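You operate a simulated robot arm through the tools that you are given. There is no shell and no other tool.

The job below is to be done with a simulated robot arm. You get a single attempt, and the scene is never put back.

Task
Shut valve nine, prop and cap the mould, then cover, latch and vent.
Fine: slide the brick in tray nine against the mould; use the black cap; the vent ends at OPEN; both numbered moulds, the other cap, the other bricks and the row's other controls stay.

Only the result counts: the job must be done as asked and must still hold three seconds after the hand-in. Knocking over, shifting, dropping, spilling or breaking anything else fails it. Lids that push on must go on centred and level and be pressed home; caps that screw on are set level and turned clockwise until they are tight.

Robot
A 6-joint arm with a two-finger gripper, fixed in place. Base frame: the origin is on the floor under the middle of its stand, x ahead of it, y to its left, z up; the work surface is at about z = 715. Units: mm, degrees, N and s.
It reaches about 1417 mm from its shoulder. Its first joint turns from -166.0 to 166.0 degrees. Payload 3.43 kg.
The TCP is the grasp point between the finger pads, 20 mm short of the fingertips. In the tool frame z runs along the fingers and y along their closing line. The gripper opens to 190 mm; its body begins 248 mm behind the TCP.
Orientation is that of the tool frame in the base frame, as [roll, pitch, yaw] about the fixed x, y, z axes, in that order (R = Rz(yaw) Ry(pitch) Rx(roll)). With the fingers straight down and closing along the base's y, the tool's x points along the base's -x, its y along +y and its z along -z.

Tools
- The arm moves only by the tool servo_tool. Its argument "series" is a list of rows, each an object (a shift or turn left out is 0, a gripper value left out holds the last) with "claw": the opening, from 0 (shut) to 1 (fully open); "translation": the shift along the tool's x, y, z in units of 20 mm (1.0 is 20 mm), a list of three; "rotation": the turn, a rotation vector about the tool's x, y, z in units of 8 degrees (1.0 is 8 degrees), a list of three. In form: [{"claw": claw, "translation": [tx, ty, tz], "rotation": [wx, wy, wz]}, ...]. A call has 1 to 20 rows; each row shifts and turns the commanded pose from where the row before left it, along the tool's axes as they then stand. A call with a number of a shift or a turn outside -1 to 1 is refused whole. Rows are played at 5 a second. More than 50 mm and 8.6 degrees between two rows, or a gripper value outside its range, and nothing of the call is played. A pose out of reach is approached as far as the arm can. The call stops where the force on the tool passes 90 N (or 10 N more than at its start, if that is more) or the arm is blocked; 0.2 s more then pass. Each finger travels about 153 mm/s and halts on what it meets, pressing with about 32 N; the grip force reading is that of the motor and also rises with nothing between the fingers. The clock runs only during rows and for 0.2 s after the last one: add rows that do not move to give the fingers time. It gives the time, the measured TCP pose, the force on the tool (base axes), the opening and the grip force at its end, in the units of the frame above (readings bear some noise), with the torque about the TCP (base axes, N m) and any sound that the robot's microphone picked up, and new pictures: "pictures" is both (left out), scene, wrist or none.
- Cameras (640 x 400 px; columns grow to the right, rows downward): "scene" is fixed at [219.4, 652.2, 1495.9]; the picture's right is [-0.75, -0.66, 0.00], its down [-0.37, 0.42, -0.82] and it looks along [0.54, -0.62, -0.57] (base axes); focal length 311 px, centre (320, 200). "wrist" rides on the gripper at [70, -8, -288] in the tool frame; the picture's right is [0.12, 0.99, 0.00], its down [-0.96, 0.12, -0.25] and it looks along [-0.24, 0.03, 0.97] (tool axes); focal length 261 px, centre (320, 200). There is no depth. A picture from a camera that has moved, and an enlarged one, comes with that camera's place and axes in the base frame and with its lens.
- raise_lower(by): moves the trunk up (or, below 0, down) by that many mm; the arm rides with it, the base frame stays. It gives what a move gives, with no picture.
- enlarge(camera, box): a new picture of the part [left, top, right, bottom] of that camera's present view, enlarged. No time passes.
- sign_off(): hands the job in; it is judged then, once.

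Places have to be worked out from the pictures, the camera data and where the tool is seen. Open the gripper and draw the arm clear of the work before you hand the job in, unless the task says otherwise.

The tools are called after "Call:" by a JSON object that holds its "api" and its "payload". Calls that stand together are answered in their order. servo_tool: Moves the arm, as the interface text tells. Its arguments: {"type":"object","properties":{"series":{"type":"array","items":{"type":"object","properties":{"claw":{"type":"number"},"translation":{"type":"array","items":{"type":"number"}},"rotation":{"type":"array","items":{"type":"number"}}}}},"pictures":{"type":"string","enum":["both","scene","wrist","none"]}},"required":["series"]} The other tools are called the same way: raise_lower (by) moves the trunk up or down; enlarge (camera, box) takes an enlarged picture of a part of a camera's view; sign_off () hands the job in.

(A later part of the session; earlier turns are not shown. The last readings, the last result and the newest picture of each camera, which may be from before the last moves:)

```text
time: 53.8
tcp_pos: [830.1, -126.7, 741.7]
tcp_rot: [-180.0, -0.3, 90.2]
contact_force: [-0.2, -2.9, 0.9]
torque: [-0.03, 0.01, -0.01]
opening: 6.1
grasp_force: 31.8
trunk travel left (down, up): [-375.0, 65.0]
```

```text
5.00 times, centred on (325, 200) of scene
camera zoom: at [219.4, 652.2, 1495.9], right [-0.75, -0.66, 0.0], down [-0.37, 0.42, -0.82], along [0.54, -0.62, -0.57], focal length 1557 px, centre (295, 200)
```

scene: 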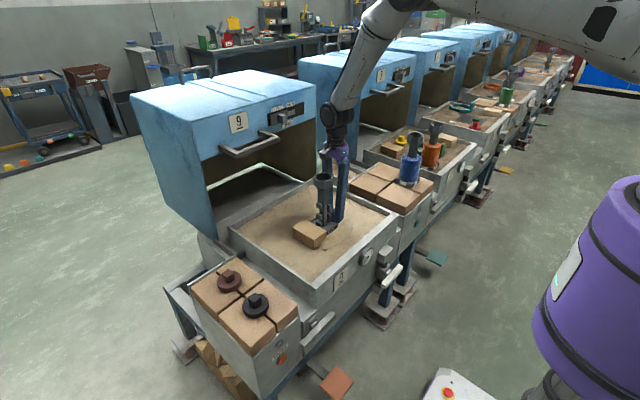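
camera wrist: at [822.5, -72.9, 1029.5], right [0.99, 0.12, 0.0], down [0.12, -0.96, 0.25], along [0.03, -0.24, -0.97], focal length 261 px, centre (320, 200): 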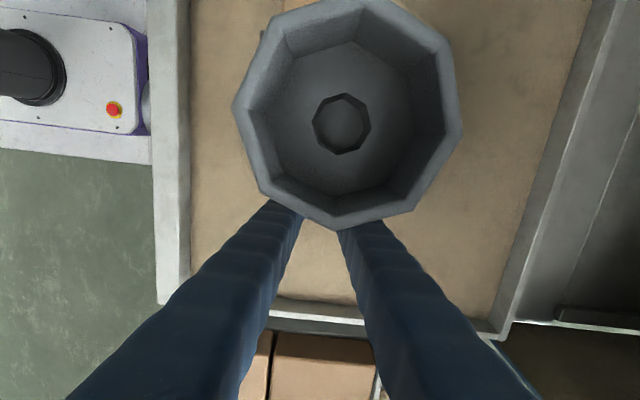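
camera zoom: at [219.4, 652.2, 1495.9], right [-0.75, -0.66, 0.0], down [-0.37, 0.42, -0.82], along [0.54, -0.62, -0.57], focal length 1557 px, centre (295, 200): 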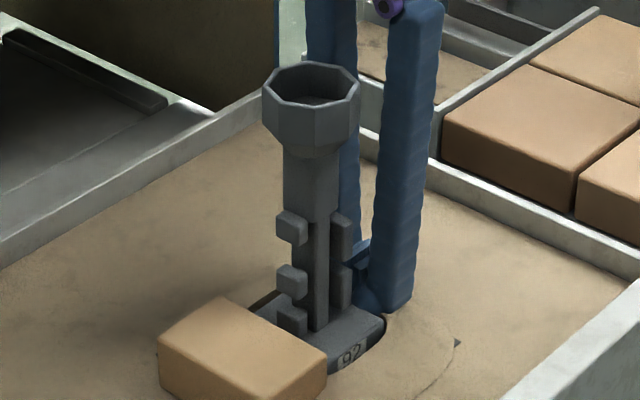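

The same zoom now matches the original (cup 262–360 px, fins at 276–308), so the mould is back within about a millimetre with the brick pressed against it. I back off and rise.

Call:
{"api": "servo_tool", "payload": {"series": [{"translation": [-0.3, 0, 0]}, {"translation": [-1, 0, 0]}, {"translation": [-0.3, 0, -0.5]}, {"translation": [0, 0, -1]}, {"translation": [0, 0, -1]}, {"translation": [0, 0, -1]}, {"translation": [0, 0, -1]}, {"translation": [0, 0, -1]}, {"translation": [0, 0, -1]}, {"translation": [0, 0, -1]}, {"translation": [0, 0, -1]}, {"translation": [0, 0, -1]}, {"translation": [0, 0, -1]}, {"translation": [0, 0, -1]}, {"translation": [0, 0, -1]}, {"translation": [0, 0, -1]}, {"translation": [0, 0, -1]}, {"translation": [0, 0, -1]}, {"translation": [0, 0, -1]}], "pictures": "none"}}

Call:
{"api": "servo_tool", "payload": {"series": [{"translation": [1, -0.2, 0]}, {"translation": [1, -0.2, 0]}, {"translation": [1, -0.2, 0]}, {"translation": [1, -0.2, 0]}, {"translation": [1, -0.2, 0]}, {"translation": [1, -0.2, 0]}, {"translation": [1, -0.2, 0]}, {"translation": [1, -0.2, 0]}, {"translation": [1, -0.2, 0]}, {"translation": [1, -0.2, 0]}], "pictures": "both"}}

Call:
{"api": "enlarge", "payload": {"camera": "scene", "box": [290, 160, 360, 240]}}

Call:
{"api": "enlarge", "payload": {"camera": "wrist", "box": [260, 100, 420, 300]}}

```text
time: 57.8
tcp_pos: [832.0, -159.2, 1071.9]
tcp_rot: [180.0, -0.1, 90.0]
contact_force: [0.0, 0.4, 0.6]
torque: [0.01, -0.04, 0.01]
opening: 0.0
grasp_force: 31.7
trunk travel left (down, up): [-375.0, 65.0]
```

```text
time: 60.0
tcp_pos: [789.6, 40.0, 1072.0]
tcp_rot: [-180.0, -0.1, 90.2]
contact_force: [0.5, -0.4, 0.4]
torque: [-0.06, -0.04, 0.0]
opening: 0.0
grasp_force: 32.1
trunk travel left (down, up): [-375.0, 65.0]
camera wrist: at [781.8, 111.3, 1360.0], right [0.99, 0.12, 0.0], down [0.12, -0.96, 0.25], along [0.03, -0.24, -0.97], focal length 261 px, centre (320, 200)
```

scene: 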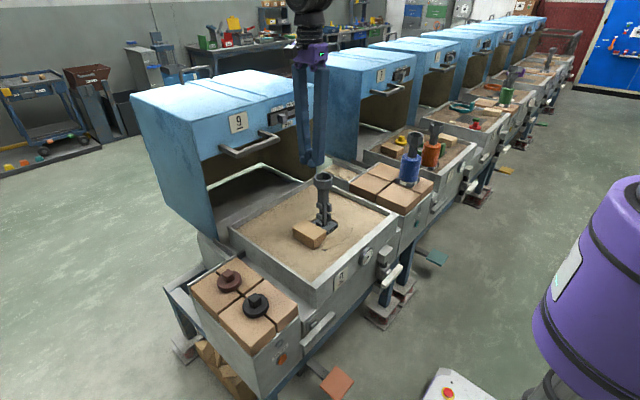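
wrist: 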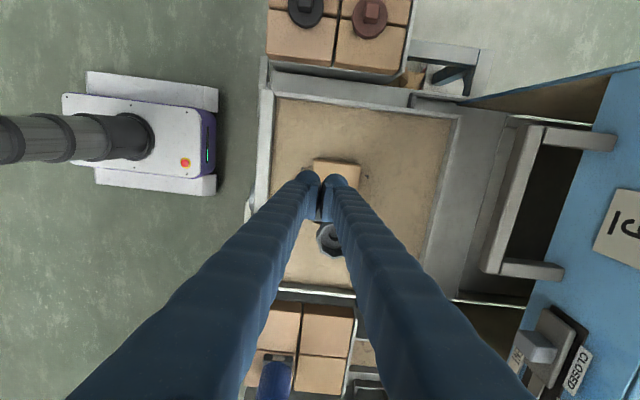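

```text
5.00 times, centred on (325, 200) of scene
camera zoom: at [219.4, 652.2, 1495.9], right [-0.75, -0.66, 0.0], down [-0.37, 0.42, -0.82], along [0.54, -0.62, -0.57], focal length 1557 px, centre (295, 200)
```

zoom: 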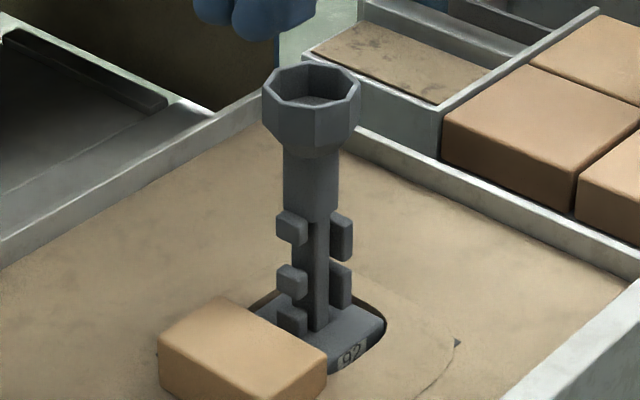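

```text
2.00 times, centred on (340, 200) of wrist
camera zoom: at [781.8, 111.3, 1360.0], right [0.99, 0.12, 0.0], down [0.12, -0.96, 0.25], along [0.03, -0.24, -0.97], focal length 521 px, centre (280, 200)
```

zoom: 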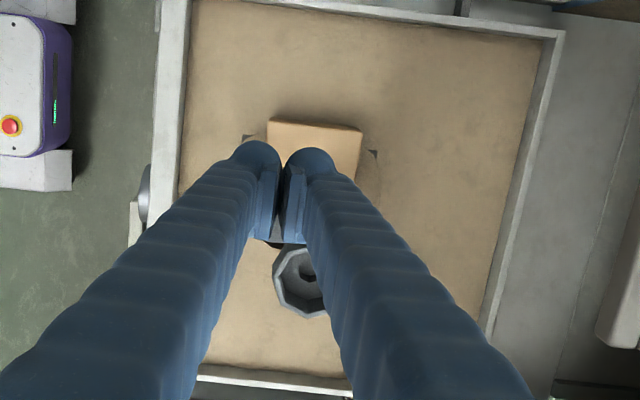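

Mould is exactly at its original spot with the brick against it. Next, the black cap: I move above (716, 351) and open the fingers halfway to look.

Call:
{"api": "servo_tool", "payload": {"series": [{"claw": 0.6, "translation": [0.972, -0.23, 0]}, {"translation": [0.972, -0.23, 0]}, {"translation": [0.972, -0.23, 0]}, {"translation": [0.972, -0.23, 0]}, {"translation": [0.972, -0.23, 0]}, {"translation": [0.972, -0.23, 0]}, {"translation": [0.972, -0.23, 0]}, {"translation": [0.972, -0.23, 0]}, {"translation": [0.972, -0.23, 0.8]}, {"translation": [0.972, -0.23, 0.8]}, {"translation": [0.972, -0.23, 0.8]}, {"translation": [0.972, -0.23, 0.8]}, {"translation": [0.972, -0.23, 0.8]}, {"translation": [0.972, -0.23, 0.8]}, {"translation": [0.972, -0.23, 0.8]}, {"translation": [0.972, -0.23, 0.8]}], "pictures": "both"}}

Call:
{"api": "enlarge", "payload": {"camera": "wrist", "box": [240, 140, 400, 260]}}

Call:
{"api": "enlarge", "payload": {"camera": "scene", "box": [200, 250, 300, 350]}}

```text
time: 63.4
tcp_pos: [716.1, 351.4, 943.4]
tcp_rot: [180.0, -0.2, 90.1]
contact_force: [-1.2, 0.0, -0.7]
torque: [-0.03, -0.01, 0.0]
opening: 113.8
grasp_force: 0.1
trunk travel left (down, up): [-375.0, 65.0]
camera wrist: at [707.2, 423.1, 1231.6], right [0.99, 0.12, 0.0], down [0.12, -0.96, 0.25], along [0.03, -0.24, -0.97], focal length 261 px, centre (320, 200)
```

scene: 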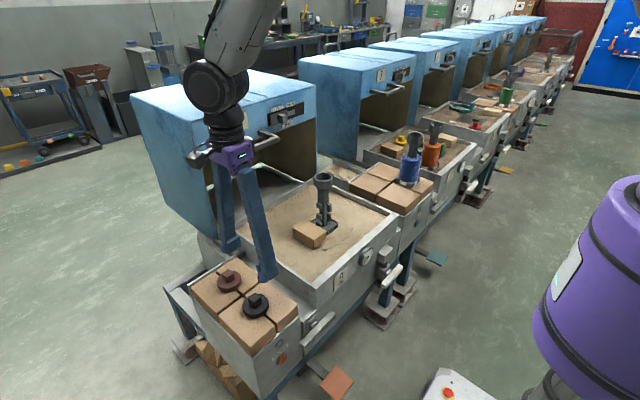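
wrist: 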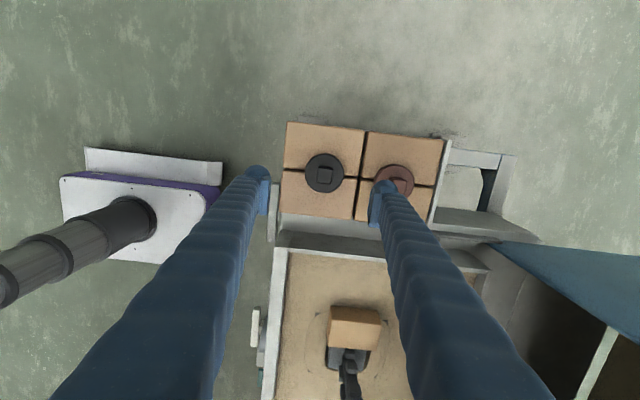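

```text
3.33 times, centred on (320, 200) of wrist
camera zoom: at [707.2, 423.1, 1231.6], right [0.99, 0.12, 0.0], down [0.12, -0.96, 0.25], along [0.03, -0.24, -0.97], focal length 869 px, centre (320, 200)
```

zoom: 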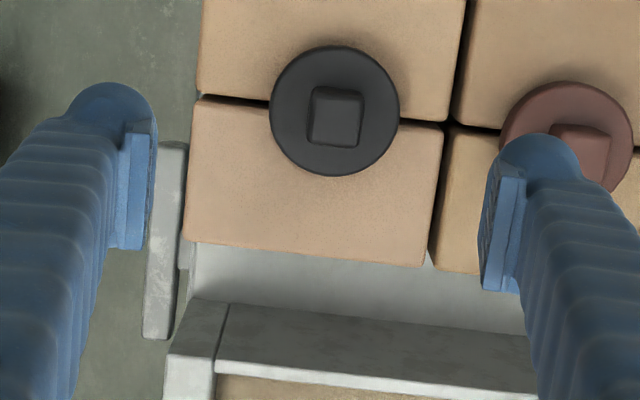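

```text
4.00 times, centred on (250, 300) of scene
camera zoom: at [219.4, 652.2, 1495.9], right [-0.75, -0.66, 0.0], down [-0.37, 0.42, -0.82], along [0.54, -0.62, -0.57], focal length 1246 px, centre (600, -200)
```

zoom: 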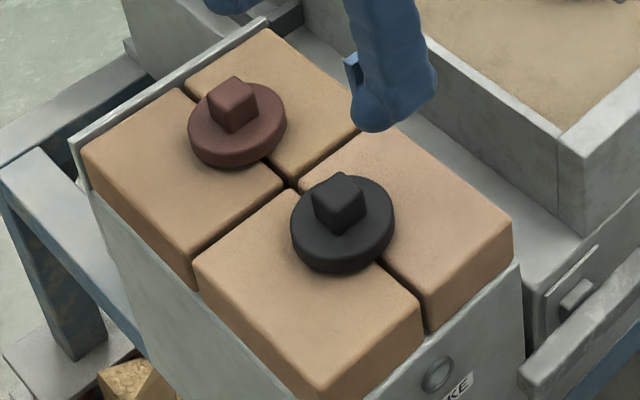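

Black cap centre ≈ (724.3, 352.5), knob ~27 mm square aligned with the axes, knob top z≈783. I align above it, narrow the fingers and descend to z≈805 to check.

Call:
{"api": "servo_tool", "payload": {"series": [{"claw": 0.34, "translation": [0.055, 0.41, 0]}, {"translation": [0, 0, 1]}, {"translation": [0, 0, 1]}, {"translation": [0, 0, 1]}, {"translation": [0, 0, 1]}, {"translation": [0, 0, 1]}, {"translation": [0, 0, 1]}, {"translation": [0, 0, 0.9]}], "pictures": "both"}}

Call:
{"api": "enlarge", "payload": {"camera": "wrist", "box": [240, 140, 400, 260]}}

Call:
{"api": "enlarge", "payload": {"camera": "scene", "box": [210, 250, 310, 350]}}

```text
time: 65.2
tcp_pos: [723.8, 351.4, 807.0]
tcp_rot: [-179.9, -0.1, 90.2]
contact_force: [-0.6, 0.8, -0.4]
torque: [-0.03, 0.04, -0.02]
opening: 65.0
grasp_force: 0.0
trunk travel left (down, up): [-375.0, 65.0]
camera wrist: at [716.1, 423.8, 1094.1], right [0.99, 0.12, 0.0], down [0.12, -0.96, 0.25], along [0.03, -0.24, -0.97], focal length 261 px, centre (320, 200)
```

scene: 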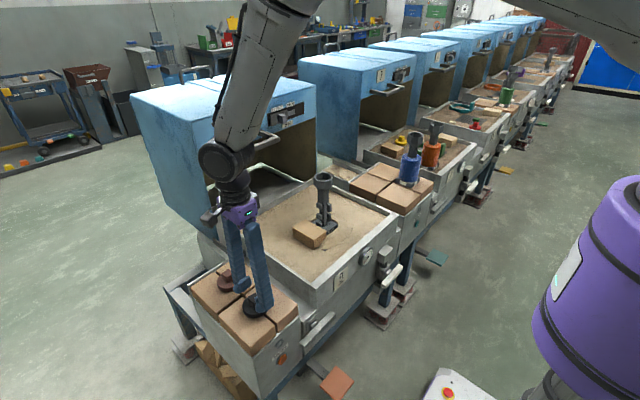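
wrist: 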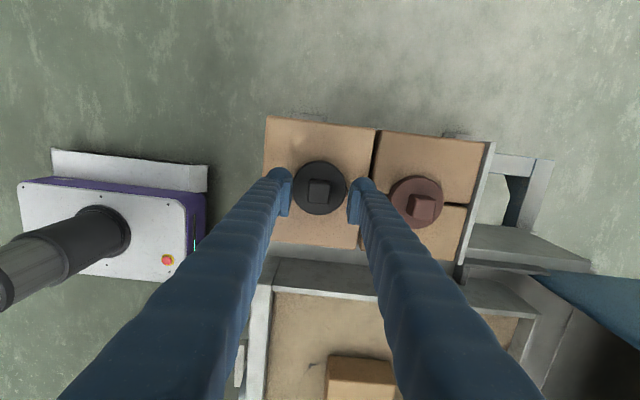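

```text
3.33 times, centred on (320, 200) of wrist
camera zoom: at [716.1, 423.8, 1094.1], right [0.99, 0.12, 0.0], down [0.12, -0.96, 0.25], along [0.03, -0.24, -0.97], focal length 869 px, centre (320, 200)
```

zoom: 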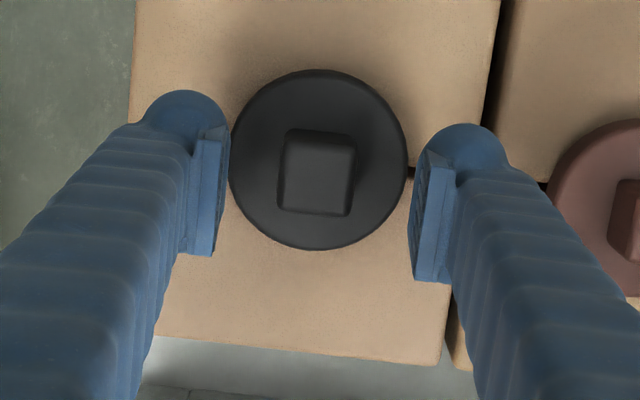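

```text
4.00 times, centred on (260, 300) of scene
camera zoom: at [219.4, 652.2, 1495.9], right [-0.75, -0.66, 0.0], down [-0.37, 0.42, -0.82], along [0.54, -0.62, -0.57], focal length 1246 px, centre (560, -200)
```

zoom: 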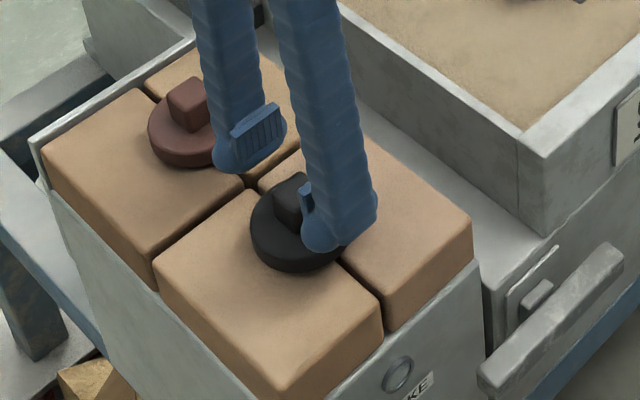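

Nearly centred; a 1.5 mm correction in +y. I descend so the tips are just above the disc and watch for contact.

Call:
{"api": "servo_tool", "payload": {"series": [{"translation": [0.075, 0, 0.4]}, {"translation": [0, 0, 0.4]}, {"translation": [0, 0, 0.3]}, {"translation": [0, 0, 0.2]}, {"translation": [0, 0, 0.1]}], "pictures": "both"}}

Call:
{"api": "enlarge", "payload": {"camera": "scene", "box": [220, 260, 300, 330]}}

Call:
{"api": "enlarge", "payload": {"camera": "wrist", "box": [260, 140, 380, 240]}}

```text
time: 66.4
tcp_pos: [724.5, 353.3, 777.6]
tcp_rot: [179.9, -0.1, 90.1]
contact_force: [-0.8, 0.2, -0.4]
torque: [-0.03, -0.01, 0.0]
opening: 64.5
grasp_force: 0.1
trunk travel left (down, up): [-375.0, 65.0]
camera wrist: at [715.8, 424.8, 1066.0], right [0.99, 0.12, 0.0], down [0.12, -0.96, 0.25], along [0.03, -0.24, -0.97], focal length 261 px, centre (320, 200)
```

scene: 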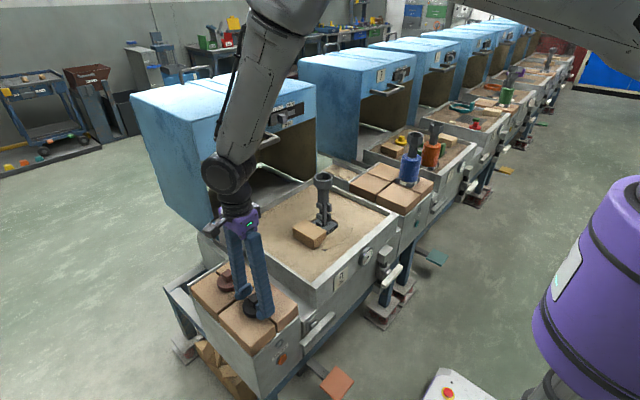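
wrist: 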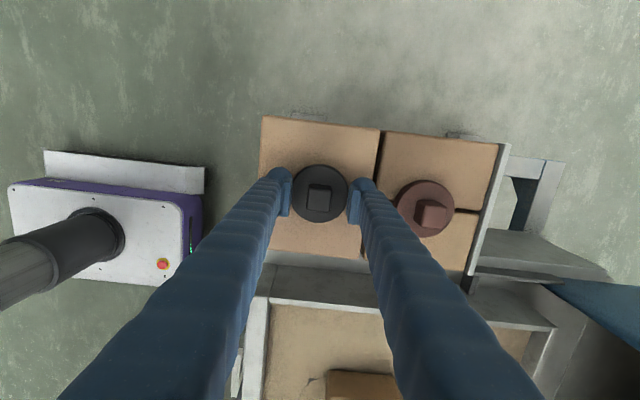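

```text
5.71 times, centred on (260, 295) of scene
camera zoom: at [219.4, 652.2, 1495.9], right [-0.75, -0.66, 0.0], down [-0.37, 0.42, -0.82], along [0.54, -0.62, -0.57], focal length 1780 px, centre (663, -343)
```

zoom: 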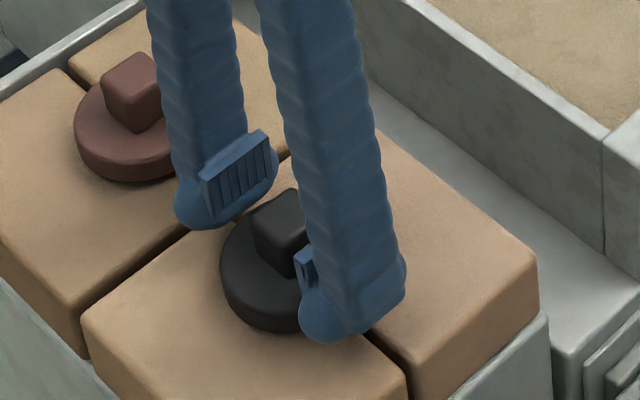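

```text
4.00 times, centred on (320, 190) of wrist
camera zoom: at [715.8, 424.8, 1066.0], right [0.99, 0.12, 0.0], down [0.12, -0.96, 0.25], along [0.03, -0.24, -0.97], focal length 1043 px, centre (320, 240)
```

zoom: 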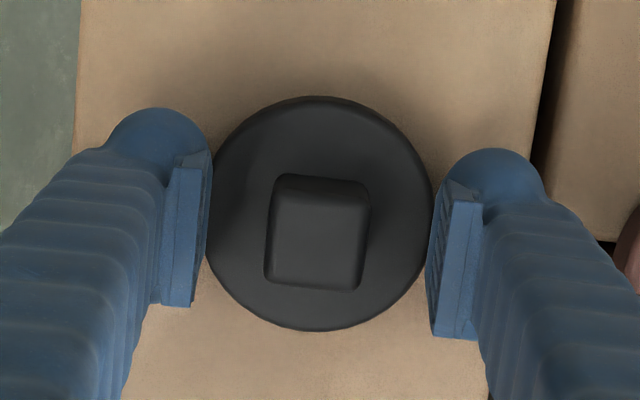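

No contact yet at TCP z 777.6 and well centred. I close on the knob.

Call:
{"api": "servo_tool", "payload": {"series": [{"claw": 0.22}, {"claw": 0.16}, {"claw": 0.08}, {"claw": 0.08}, {"claw": 0.08}], "pictures": "both"}}

Call:
{"api": "enlarge", "payload": {"camera": "scene", "box": [220, 260, 300, 330]}}

Call:
{"api": "enlarge", "payload": {"camera": "wrist", "box": [260, 140, 380, 240]}}

```text
time: 67.6
tcp_pos: [724.4, 352.7, 779.4]
tcp_rot: [180.0, -0.1, 90.3]
contact_force: [0.3, 0.3, 8.4]
torque: [0.04, -0.21, 0.02]
opening: 52.1
grasp_force: 31.4
trunk travel left (down, up): [-375.0, 65.0]
camera wrist: at [715.4, 424.7, 1066.6], right [0.99, 0.12, 0.0], down [0.12, -0.96, 0.25], along [0.03, -0.24, -0.97], focal length 261 px, centre (320, 200)
```

scene: 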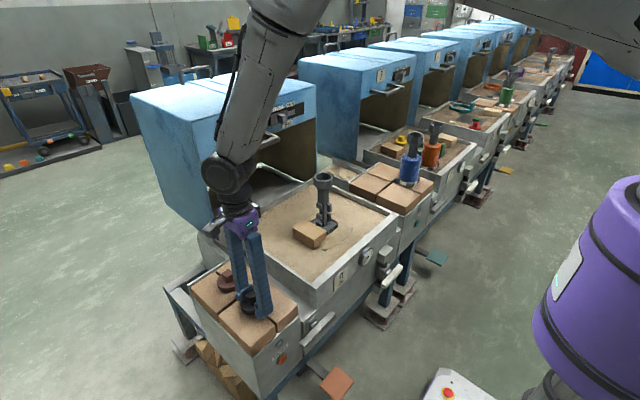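
wrist: 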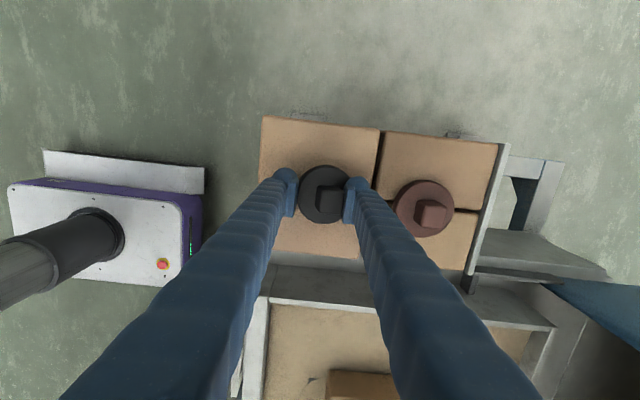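

```text
5.71 times, centred on (260, 295) of scene
camera zoom: at [219.4, 652.2, 1495.9], right [-0.75, -0.66, 0.0], down [-0.37, 0.42, -0.82], along [0.54, -0.62, -0.57], focal length 1780 px, centre (663, -343)
```

zoom: 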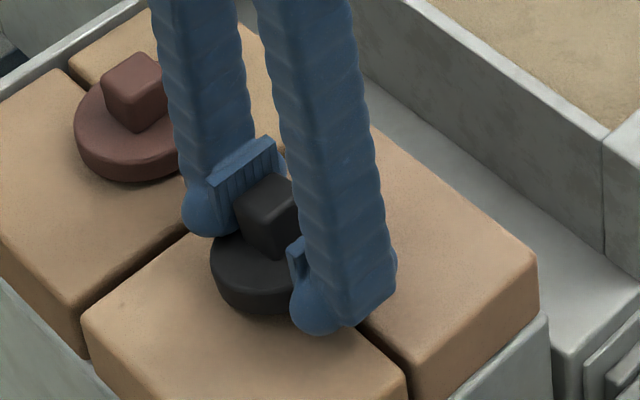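

```text
4.00 times, centred on (320, 190) of wrist
camera zoom: at [715.4, 424.7, 1066.6], right [0.99, 0.12, 0.0], down [0.12, -0.96, 0.25], along [0.03, -0.24, -0.97], focal length 1043 px, centre (320, 240)
```

zoom: 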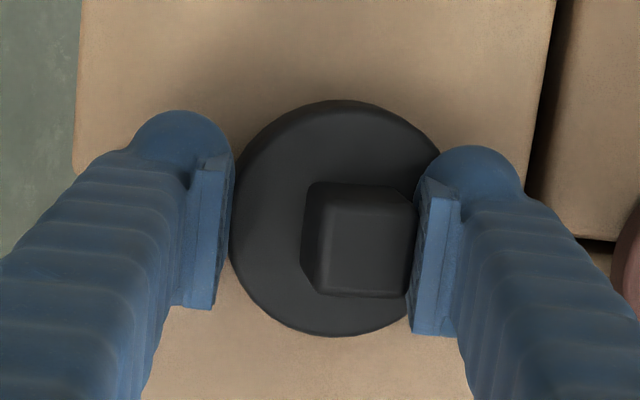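

The fingers caught the disc's rim and tilted the cap (opening 52). I open again gently so that it settles flat, and will regrip higher.

Call:
{"api": "servo_tool", "payload": {"series": [{"claw": 0.29}, {"claw": 0.31}, {"claw": 0.34}, {"claw": 0.38}, {"claw": 0.38}], "pictures": "both"}}

Call:
{"api": "enlarge", "payload": {"camera": "scene", "box": [220, 260, 300, 330]}}

Call:
{"api": "enlarge", "payload": {"camera": "wrist", "box": [260, 140, 380, 240]}}

```text
time: 68.8
tcp_pos: [724.3, 352.9, 776.4]
tcp_rot: [-179.9, -0.2, 90.1]
contact_force: [-0.1, -0.4, -0.9]
torque: [0.05, -0.02, -0.03]
opening: 72.2
grasp_force: 0.1
trunk travel left (down, up): [-375.0, 65.0]
camera wrist: at [715.6, 424.7, 1065.9], right [0.99, 0.12, 0.0], down [0.12, -0.96, 0.25], along [0.03, -0.24, -0.97], focal length 261 px, centre (320, 200)
```

scene: 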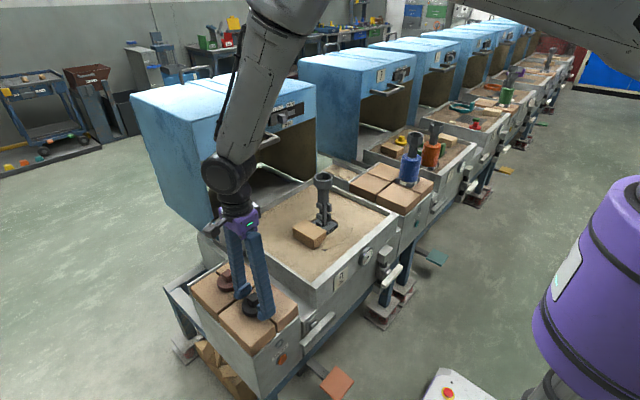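
wrist: 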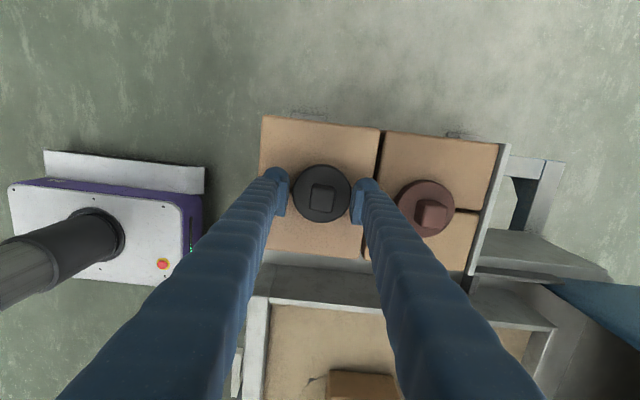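

```text
5.71 times, centred on (260, 295) of scene
camera zoom: at [219.4, 652.2, 1495.9], right [-0.75, -0.66, 0.0], down [-0.37, 0.42, -0.82], along [0.54, -0.62, -0.57], focal length 1780 px, centre (663, -343)
```

zoom: 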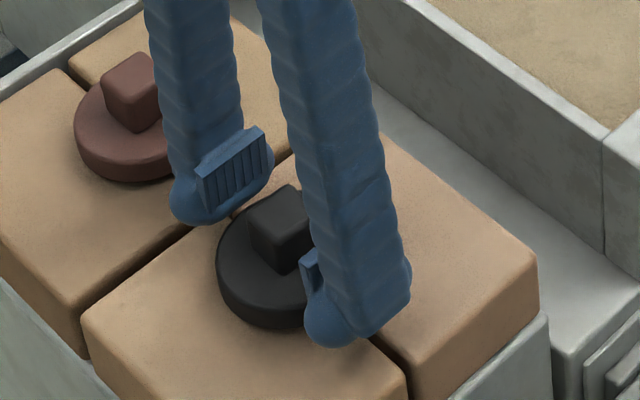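

```text
4.00 times, centred on (320, 190) of wrist
camera zoom: at [715.6, 424.7, 1065.9], right [0.99, 0.12, 0.0], down [0.12, -0.96, 0.25], along [0.03, -0.24, -0.97], focal length 1043 px, centre (320, 240)
```

zoom: 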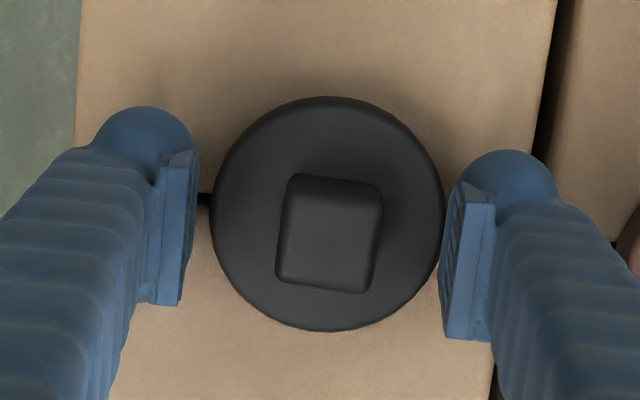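

Cap sits flat again, shifted about +2.5 mm in x. I raise 11 mm so that the tips clear the disc top, recentre, and close on the knob.

Call:
{"api": "servo_tool", "payload": {"series": [{"translation": [0, 0.06, -0.3]}, {"translation": [0, 0.06, -0.28]}, {"claw": 0.3}, {"claw": 0.22}, {"claw": 0.16}, {"claw": 0.1}, {"claw": 0.08}], "pictures": "both"}}

Call:
{"api": "enlarge", "payload": {"camera": "scene", "box": [220, 260, 300, 330]}}

Call:
{"api": "enlarge", "payload": {"camera": "wrist", "box": [260, 140, 380, 240]}}

```text
time: 70.4
tcp_pos: [726.1, 354.0, 789.0]
tcp_rot: [-180.0, -0.2, 90.2]
contact_force: [0.7, -0.2, -0.7]
torque: [-0.03, -0.02, 0.0]
opening: 26.1
grasp_force: 31.8
trunk travel left (down, up): [-375.0, 65.0]
camera wrist: at [718.1, 424.6, 1077.7], right [0.99, 0.12, 0.0], down [0.12, -0.96, 0.25], along [0.03, -0.24, -0.97], focal length 261 px, centre (320, 200)
```

scene: 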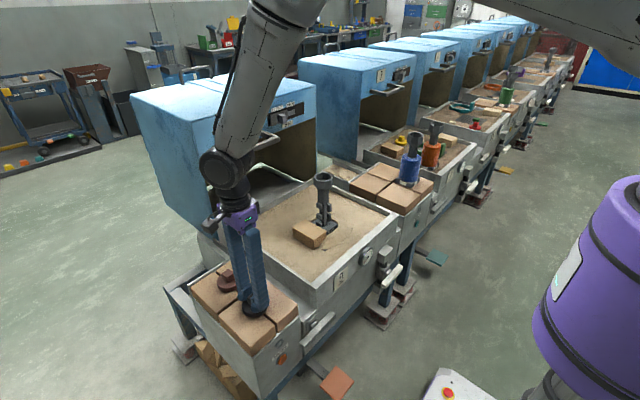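
wrist: 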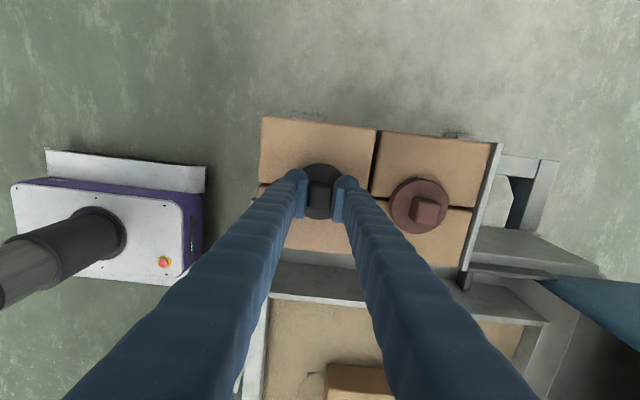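

```text
5.71 times, centred on (260, 295) of scene
camera zoom: at [219.4, 652.2, 1495.9], right [-0.75, -0.66, 0.0], down [-0.37, 0.42, -0.82], along [0.54, -0.62, -0.57], focal length 1780 px, centre (663, -343)
```

zoom: 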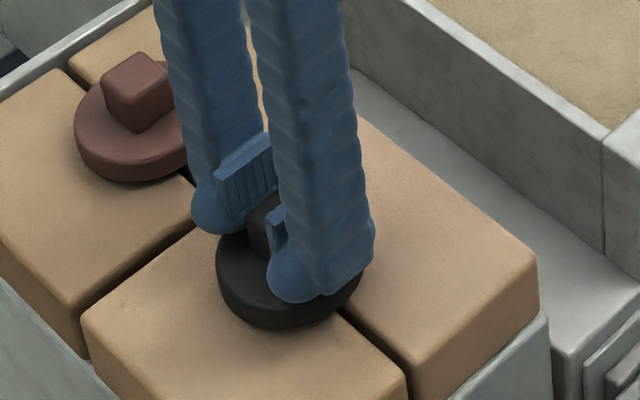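

```text
4.00 times, centred on (320, 190) of wrist
camera zoom: at [718.1, 424.6, 1077.7], right [0.99, 0.12, 0.0], down [0.12, -0.96, 0.25], along [0.03, -0.24, -0.97], focal length 1043 px, centre (320, 240)
```

zoom: 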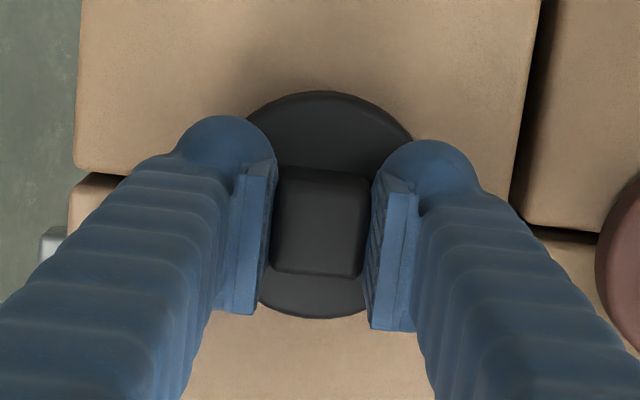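

Grip good: opening 26.1 on the knob, cap level. I lift it and check.

Call:
{"api": "servo_tool", "payload": {"series": [{"translation": [0, 0, -0.3]}, {"translation": [0, 0, -0.5]}, {"translation": [0, 0, -1]}, {"translation": [0, 0, -1]}, {"translation": [0, 0, -1]}, {"translation": [0, 0, -1]}, {"translation": [0, 0, -1]}, {"translation": [0, 0, -1]}, {"translation": [0, 0, -1]}, {"translation": [0, 0, -1]}, {"translation": [0, 0, -1]}, {"translation": [0, 0, -1]}, {"translation": [0, 0, -1]}, {"translation": [0, 0, -1]}], "pictures": "both"}}

Call:
{"api": "enlarge", "payload": {"camera": "scene", "box": [200, 170, 300, 270]}}

Call:
{"api": "enlarge", "payload": {"camera": "wrist", "box": [260, 140, 380, 240]}}

```text
time: 73.4
tcp_pos: [726.1, 352.2, 1045.5]
tcp_rot: [180.0, -0.2, 90.2]
contact_force: [-0.9, -0.2, 0.3]
torque: [-0.01, 0.0, -0.01]
opening: 15.0
grasp_force: 0.0
trunk travel left (down, up): [-375.0, 65.0]
camera wrist: at [718.0, 424.4, 1334.6], right [0.99, 0.12, 0.0], down [0.12, -0.96, 0.25], along [0.03, -0.24, -0.97], focal length 261 px, centre (320, 200)
```

scene: 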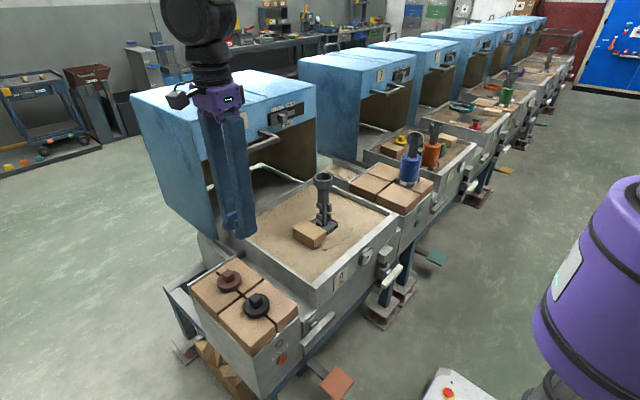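
wrist: 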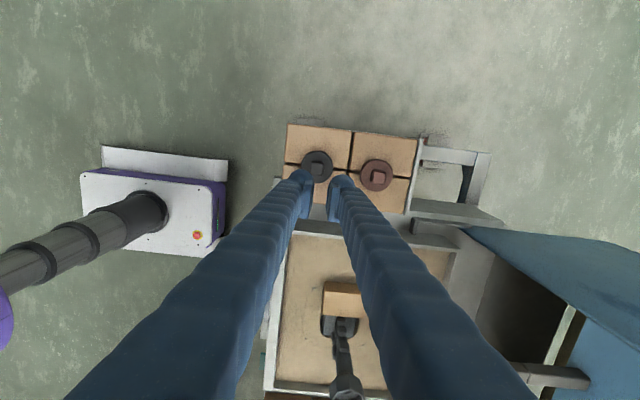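

```text
4.00 times, centred on (250, 220) of scene
camera zoom: at [219.4, 652.2, 1495.9], right [-0.75, -0.66, 0.0], down [-0.37, 0.42, -0.82], along [0.54, -0.62, -0.57], focal length 1246 px, centre (600, 120)
```

zoom: 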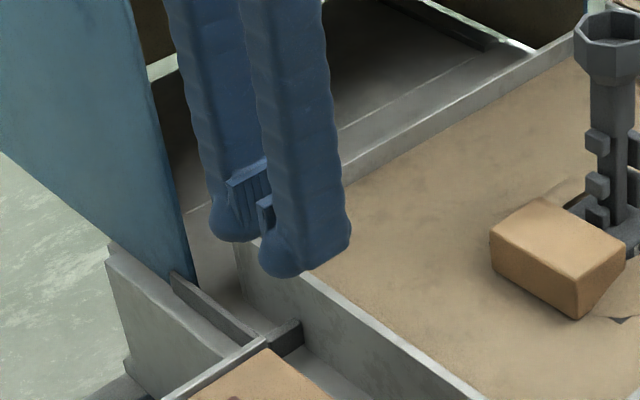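

```text
4.00 times, centred on (320, 190) of wrist
camera zoom: at [718.0, 424.4, 1334.6], right [0.99, 0.12, 0.0], down [0.12, -0.96, 0.25], along [0.03, -0.24, -0.97], focal length 1043 px, centre (320, 240)
```

zoom: 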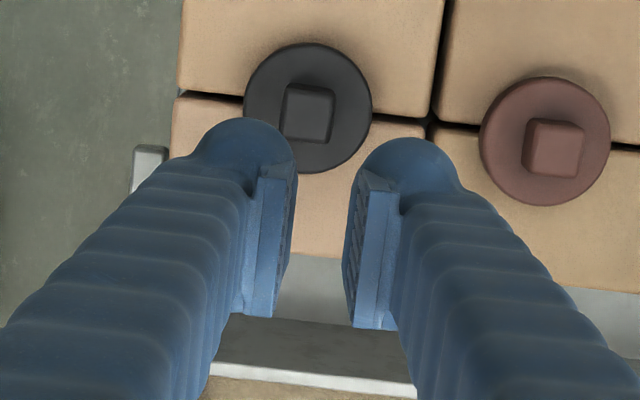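

The gripper slipped off the knob (opening 15, no force); the cap stays flat on the bricks at about (720, 351.5). I return, and will grip about 6 mm deeper this time.

Call:
{"api": "servo_tool", "payload": {"series": [{"claw": 0.34, "translation": [0, -0.29, 0]}, {"translation": [0, 0, 1]}, {"translation": [0, 0, 1]}, {"translation": [0, 0, 1]}, {"translation": [0, 0, 1]}, {"translation": [0, 0, 1]}, {"translation": [0, 0, 1]}, {"translation": [0, 0, 1]}, {"translation": [0, 0, 1]}, {"translation": [0, 0, 1]}, {"translation": [0, 0, 1]}, {"translation": [0, 0, 1]}, {"translation": [0, 0, 1]}, {"translation": [0, 0, 0.5]}], "pictures": "both"}}

Call:
{"api": "enlarge", "payload": {"camera": "wrist", "box": [260, 140, 380, 240]}}

Call:
{"api": "enlarge", "payload": {"camera": "scene", "box": [220, 260, 300, 330]}}

```text
time: 76.4
tcp_pos: [721.8, 353.6, 795.3]
tcp_rot: [-180.0, -0.1, 90.2]
contact_force: [0.7, 0.6, 0.5]
torque: [-0.02, -0.02, 0.0]
opening: 64.4
grasp_force: 0.0
trunk travel left (down, up): [-375.0, 65.0]
camera wrist: at [712.4, 424.9, 1083.8], right [0.99, 0.12, 0.0], down [0.12, -0.96, 0.25], along [0.03, -0.24, -0.97], focal length 261 px, centre (320, 200)
```

scene: 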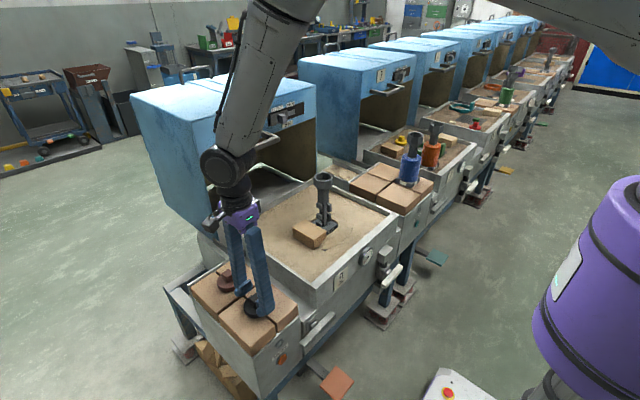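
wrist: 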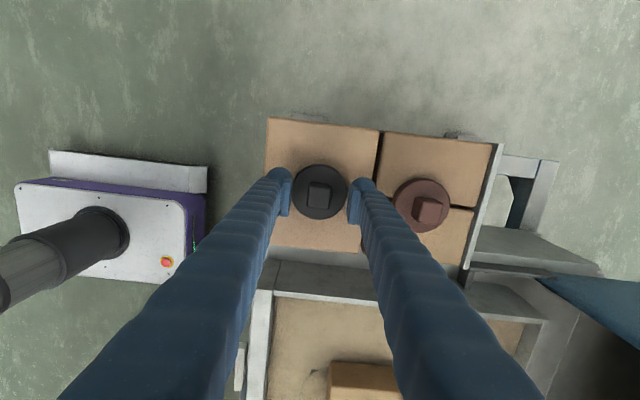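

```text
4.00 times, centred on (320, 190) of wrist
camera zoom: at [712.4, 424.9, 1083.8], right [0.99, 0.12, 0.0], down [0.12, -0.96, 0.25], along [0.03, -0.24, -0.97], focal length 1043 px, centre (320, 240)
```

zoom: 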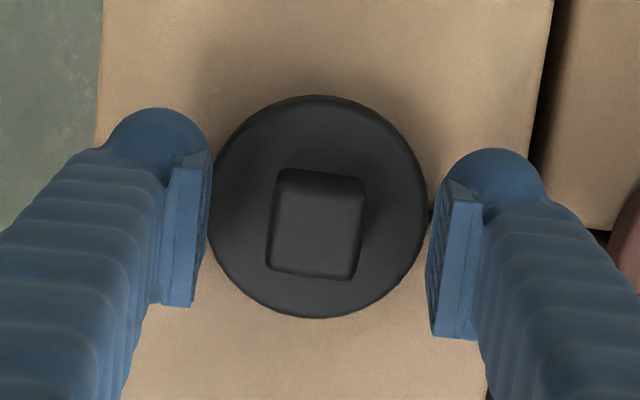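

```text
5.71 times, centred on (260, 295) of scene
camera zoom: at [219.4, 652.2, 1495.9], right [-0.75, -0.66, 0.0], down [-0.37, 0.42, -0.82], along [0.54, -0.62, -0.57], focal length 1780 px, centre (663, -343)
```

zoom: 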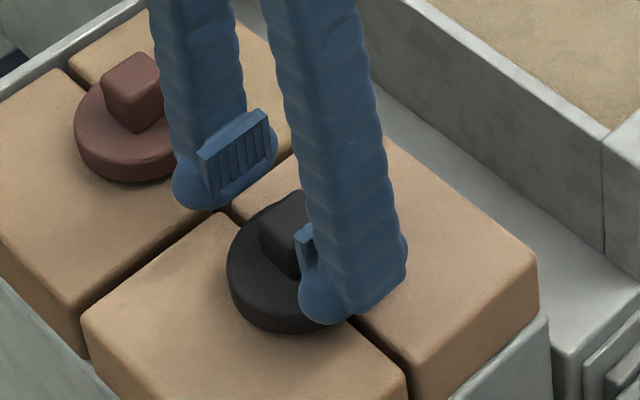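

Centre is now (720.3, 353.2). I set the opening to ~48 mm so the fingertips land on the disc top, and lower in small steps to find it by touch.

Call:
{"api": "servo_tool", "payload": {"series": [{"claw": 0.25, "translation": [0, -0.07, 0.2]}, {"translation": [0, 0, 0.2]}, {"translation": [0, 0, 0.1]}, {}], "pictures": "none"}}

Call:
{"api": "servo_tool", "payload": {"series": [{"translation": [0, 0, 0.06]}, {}], "pictures": "none"}}

Call:
{"api": "servo_tool", "payload": {"series": [{"translation": [0, 0, 0.06]}, {}], "pictures": "none"}}

```text
time: 77.4
tcp_pos: [718.9, 354.0, 786.1]
tcp_rot: [-179.9, -0.1, 90.0]
contact_force: [0.0, -0.8, 0.2]
torque: [-0.02, 0.02, 0.0]
opening: 47.6
grasp_force: 0.0
trunk travel left (down, up): [-375.0, 65.0]
```

```text
time: 78.0
tcp_pos: [719.0, 353.2, 784.8]
tcp_rot: [-179.9, -0.1, 90.1]
contact_force: [-0.4, 0.1, 0.5]
torque: [-0.02, 0.02, -0.03]
opening: 47.5
grasp_force: 0.0
trunk travel left (down, up): [-375.0, 65.0]
```

```text
time: 78.6
tcp_pos: [719.7, 354.2, 782.7]
tcp_rot: [-179.9, -0.2, 90.2]
contact_force: [0.4, 0.3, -0.6]
torque: [0.02, 0.0, 0.03]
opening: 47.4
grasp_force: 0.0
trunk travel left (down, up): [-375.0, 65.0]
```

Still free at z≈783; I continue in 1 mm steps.

Call:
{"api": "servo_tool", "payload": {"series": [{"translation": [0, 0, 0.05]}, {}], "pictures": "none"}}

Call:
{"api": "servo_tool", "payload": {"series": [{"translation": [0, 0, 0.05]}, {}], "pictures": "none"}}

Call:
{"api": "servo_tool", "payload": {"series": [{"translation": [0, 0, 0.05]}, {}], "pictures": "none"}}

```text
time: 79.2
tcp_pos: [718.6, 352.5, 781.5]
tcp_rot: [-179.8, 0.0, 90.1]
contact_force: [-0.1, 0.0, 0.2]
torque: [-0.01, 0.0, 0.01]
opening: 47.4
grasp_force: 0.1
trunk travel left (down, up): [-375.0, 65.0]
```

```text
time: 79.8
tcp_pos: [717.8, 352.7, 781.1]
tcp_rot: [-179.9, -0.2, 90.2]
contact_force: [-1.1, 0.2, 1.6]
torque: [-0.02, 0.0, 0.01]
opening: 48.5
grasp_force: 0.6
trunk travel left (down, up): [-375.0, 65.0]
```

```text
time: 80.4
tcp_pos: [718.4, 354.3, 780.6]
tcp_rot: [180.0, 0.0, 90.2]
contact_force: [0.5, -0.5, 2.8]
torque: [-0.02, -0.08, -0.01]
opening: 48.1
grasp_force: 0.7
trunk travel left (down, up): [-375.0, 65.0]
```

Touched the disc top at TCP z≈781 (disc top ≈761). I raise 1 mm and close on the knob.

Call:
{"api": "servo_tool", "payload": {"series": [{"translation": [0, 0, -0.06]}, {"claw": 0.2}, {"claw": 0.14}, {"claw": 0.06}, {"claw": 0.0}, {}], "pictures": "both"}}

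Call:
{"api": "enlarge", "payload": {"camera": "wrist", "box": [260, 140, 380, 240]}}

Call:
{"api": "enlarge", "payload": {"camera": "scene", "box": [220, 260, 300, 330]}}

```text
time: 81.8
tcp_pos: [719.5, 353.1, 782.2]
tcp_rot: [179.9, -0.1, 90.1]
contact_force: [0.4, -0.2, 4.6]
torque: [-0.03, -0.01, 0.02]
opening: 26.7
grasp_force: 32.1
trunk travel left (down, up): [-375.0, 65.0]
camera wrist: at [710.7, 424.7, 1069.9], right [0.99, 0.12, 0.0], down [0.12, -0.96, 0.25], along [0.03, -0.24, -0.97], focal length 261 px, centre (320, 200)
```

scene: 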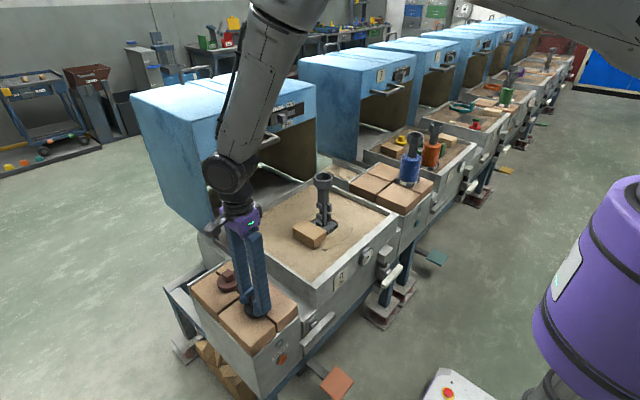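
wrist: 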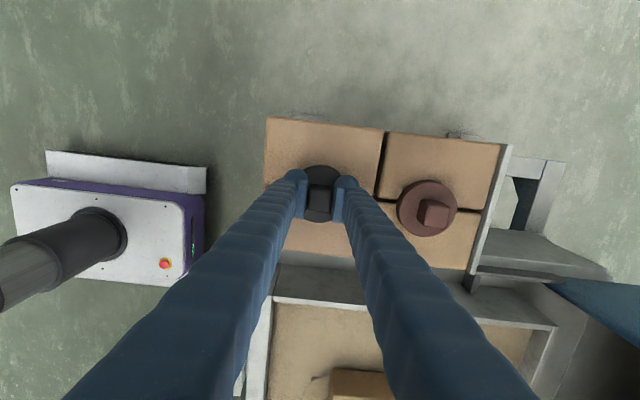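

```text
4.00 times, centred on (320, 190) of wrist
camera zoom: at [710.7, 424.7, 1069.9], right [0.99, 0.12, 0.0], down [0.12, -0.96, 0.25], along [0.03, -0.24, -0.97], focal length 1043 px, centre (320, 240)
```

zoom: 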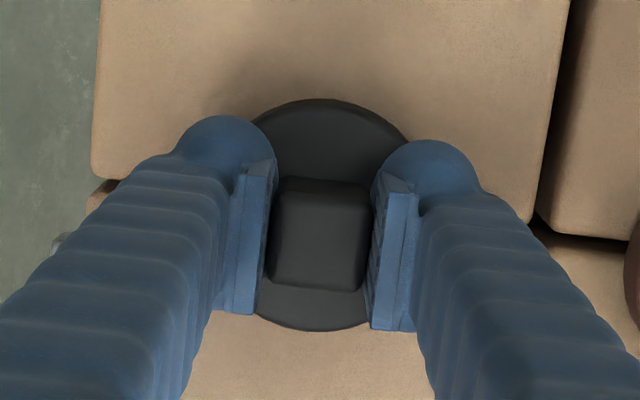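

```text
5.71 times, centred on (260, 295) of scene
camera zoom: at [219.4, 652.2, 1495.9], right [-0.75, -0.66, 0.0], down [-0.37, 0.42, -0.82], along [0.54, -0.62, -0.57], focal length 1780 px, centre (663, -343)
```

zoom: 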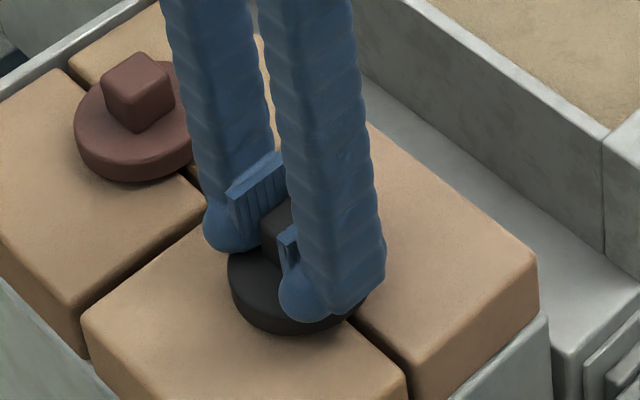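

Firm grip lower on the knob (opening 26.7). I lift slowly and check.

Call:
{"api": "servo_tool", "payload": {"series": [{"translation": [0, 0, -0.15]}, {"translation": [0, 0, -0.25]}, {"translation": [0, 0, -0.25]}, {"translation": [0, 0, -0.35]}, {"translation": [0, 0, -0.5]}, {"translation": [0, 0, -0.5]}, {"translation": [0, 0, -0.5]}], "pictures": "both"}}

Call:
{"api": "enlarge", "payload": {"camera": "scene", "box": [210, 235, 310, 335]}}

Call:
{"api": "enlarge", "payload": {"camera": "wrist", "box": [260, 140, 380, 240]}}

```text
time: 83.4
tcp_pos: [718.8, 352.4, 832.1]
tcp_rot: [180.0, -0.1, 90.2]
contact_force: [-0.3, 0.2, -1.1]
torque: [0.01, -0.04, 0.0]
opening: 26.5
grasp_force: 31.6
trunk travel left (down, up): [-375.0, 65.0]
camera wrist: at [710.4, 425.0, 1120.1], right [0.99, 0.12, 0.0], down [0.12, -0.96, 0.25], along [0.03, -0.24, -0.97], focal length 261 px, centre (320, 200)
```

scene: 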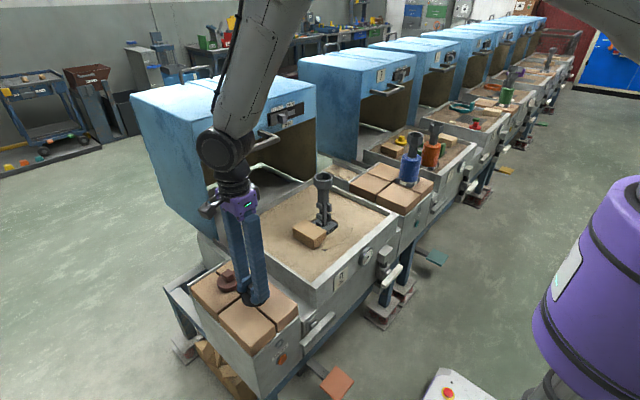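
wrist: 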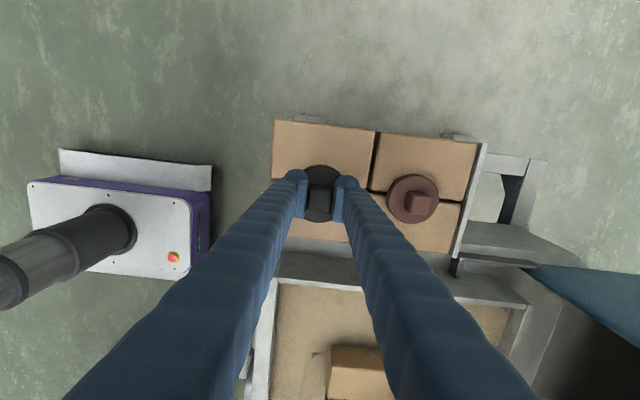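

```text
4.00 times, centred on (260, 285) of scene
camera zoom: at [219.4, 652.2, 1495.9], right [-0.75, -0.66, 0.0], down [-0.37, 0.42, -0.82], along [0.54, -0.62, -0.57], focal length 1246 px, centre (560, -140)
```

zoom: 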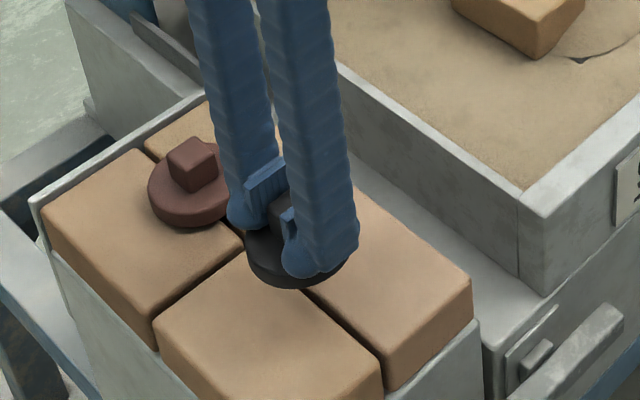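

```text
4.00 times, centred on (320, 190) of wrist
camera zoom: at [710.4, 425.0, 1120.1], right [0.99, 0.12, 0.0], down [0.12, -0.96, 0.25], along [0.03, -0.24, -0.97], focal length 1043 px, centre (320, 240)
```

zoom: 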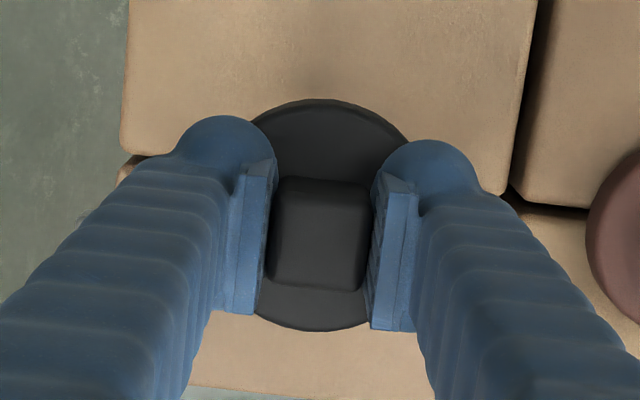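

Cap is held and level (~1 N weight). Before placing, I want to see its underside, so I raise it and tilt the tool toward the scene camera.

Call:
{"api": "servo_tool", "payload": {"series": [{"translation": [0, 0, -1]}, {"translation": [0, 0, -1]}, {"translation": [0, 0, -1]}, {"translation": [0, 0, -1]}, {"translation": [-0.2, -0.3, -1]}, {"translation": [-0.2, -0.3, -1]}, {"translation": [-0.2, -0.3, -1]}, {"translation": [-0.2, -0.3, -1]}, {"translation": [-0.2, -0.3, -1]}, {"translation": [-0.2, -0.3, -1]}, {"translation": [-0.2, -0.3, -1]}, {"translation": [-0.2, -0.3, -1]}, {"translation": [-0.2, -0.3, -1]}, {"translation": [-0.2, -0.3, -1]}, {"translation": [-0.2, -0.3, -1]}, {"translation": [-0.2, -0.3, -1]}, {"translation": [0, 0, -1]}, {"translation": [0, 0, -1]}, {"translation": [0, 0, -1]}, {"translation": [0, 0, -1]}], "pictures": "none"}}

Call:
{"api": "servo_tool", "payload": {"series": [{"translation": [0, 0, -1], "rotation": [0.7, 0.7, 0]}, {"rotation": [0.7, 0.7, 0]}, {"rotation": [0.7, 0.7, 0]}, {"rotation": [0.7, 0.7, 0]}, {"rotation": [0.7, 0.7, 0]}, {"rotation": [0.7, 0.7, 0]}, {"rotation": [0.7, 0.7, 0]}], "pictures": "scene"}}

```text
time: 87.6
tcp_pos: [646.7, 304.2, 1231.8]
tcp_rot: [-180.0, -0.1, 90.0]
contact_force: [-0.5, -0.7, 0.1]
torque: [0.0, 0.0, -0.03]
opening: 26.4
grasp_force: 31.9
trunk travel left (down, up): [-375.0, 65.0]
```

```text
time: 89.2
tcp_pos: [649.2, 304.1, 1249.8]
tcp_rot: [-134.0, -35.8, 74.6]
contact_force: [1.4, -1.0, -1.2]
torque: [0.07, 0.05, 0.03]
opening: 26.2
grasp_force: 32.1
trunk travel left (down, up): [-375.0, 65.0]
```

scene: 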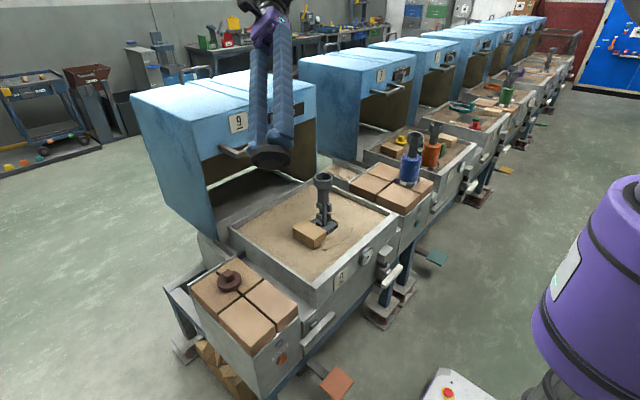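

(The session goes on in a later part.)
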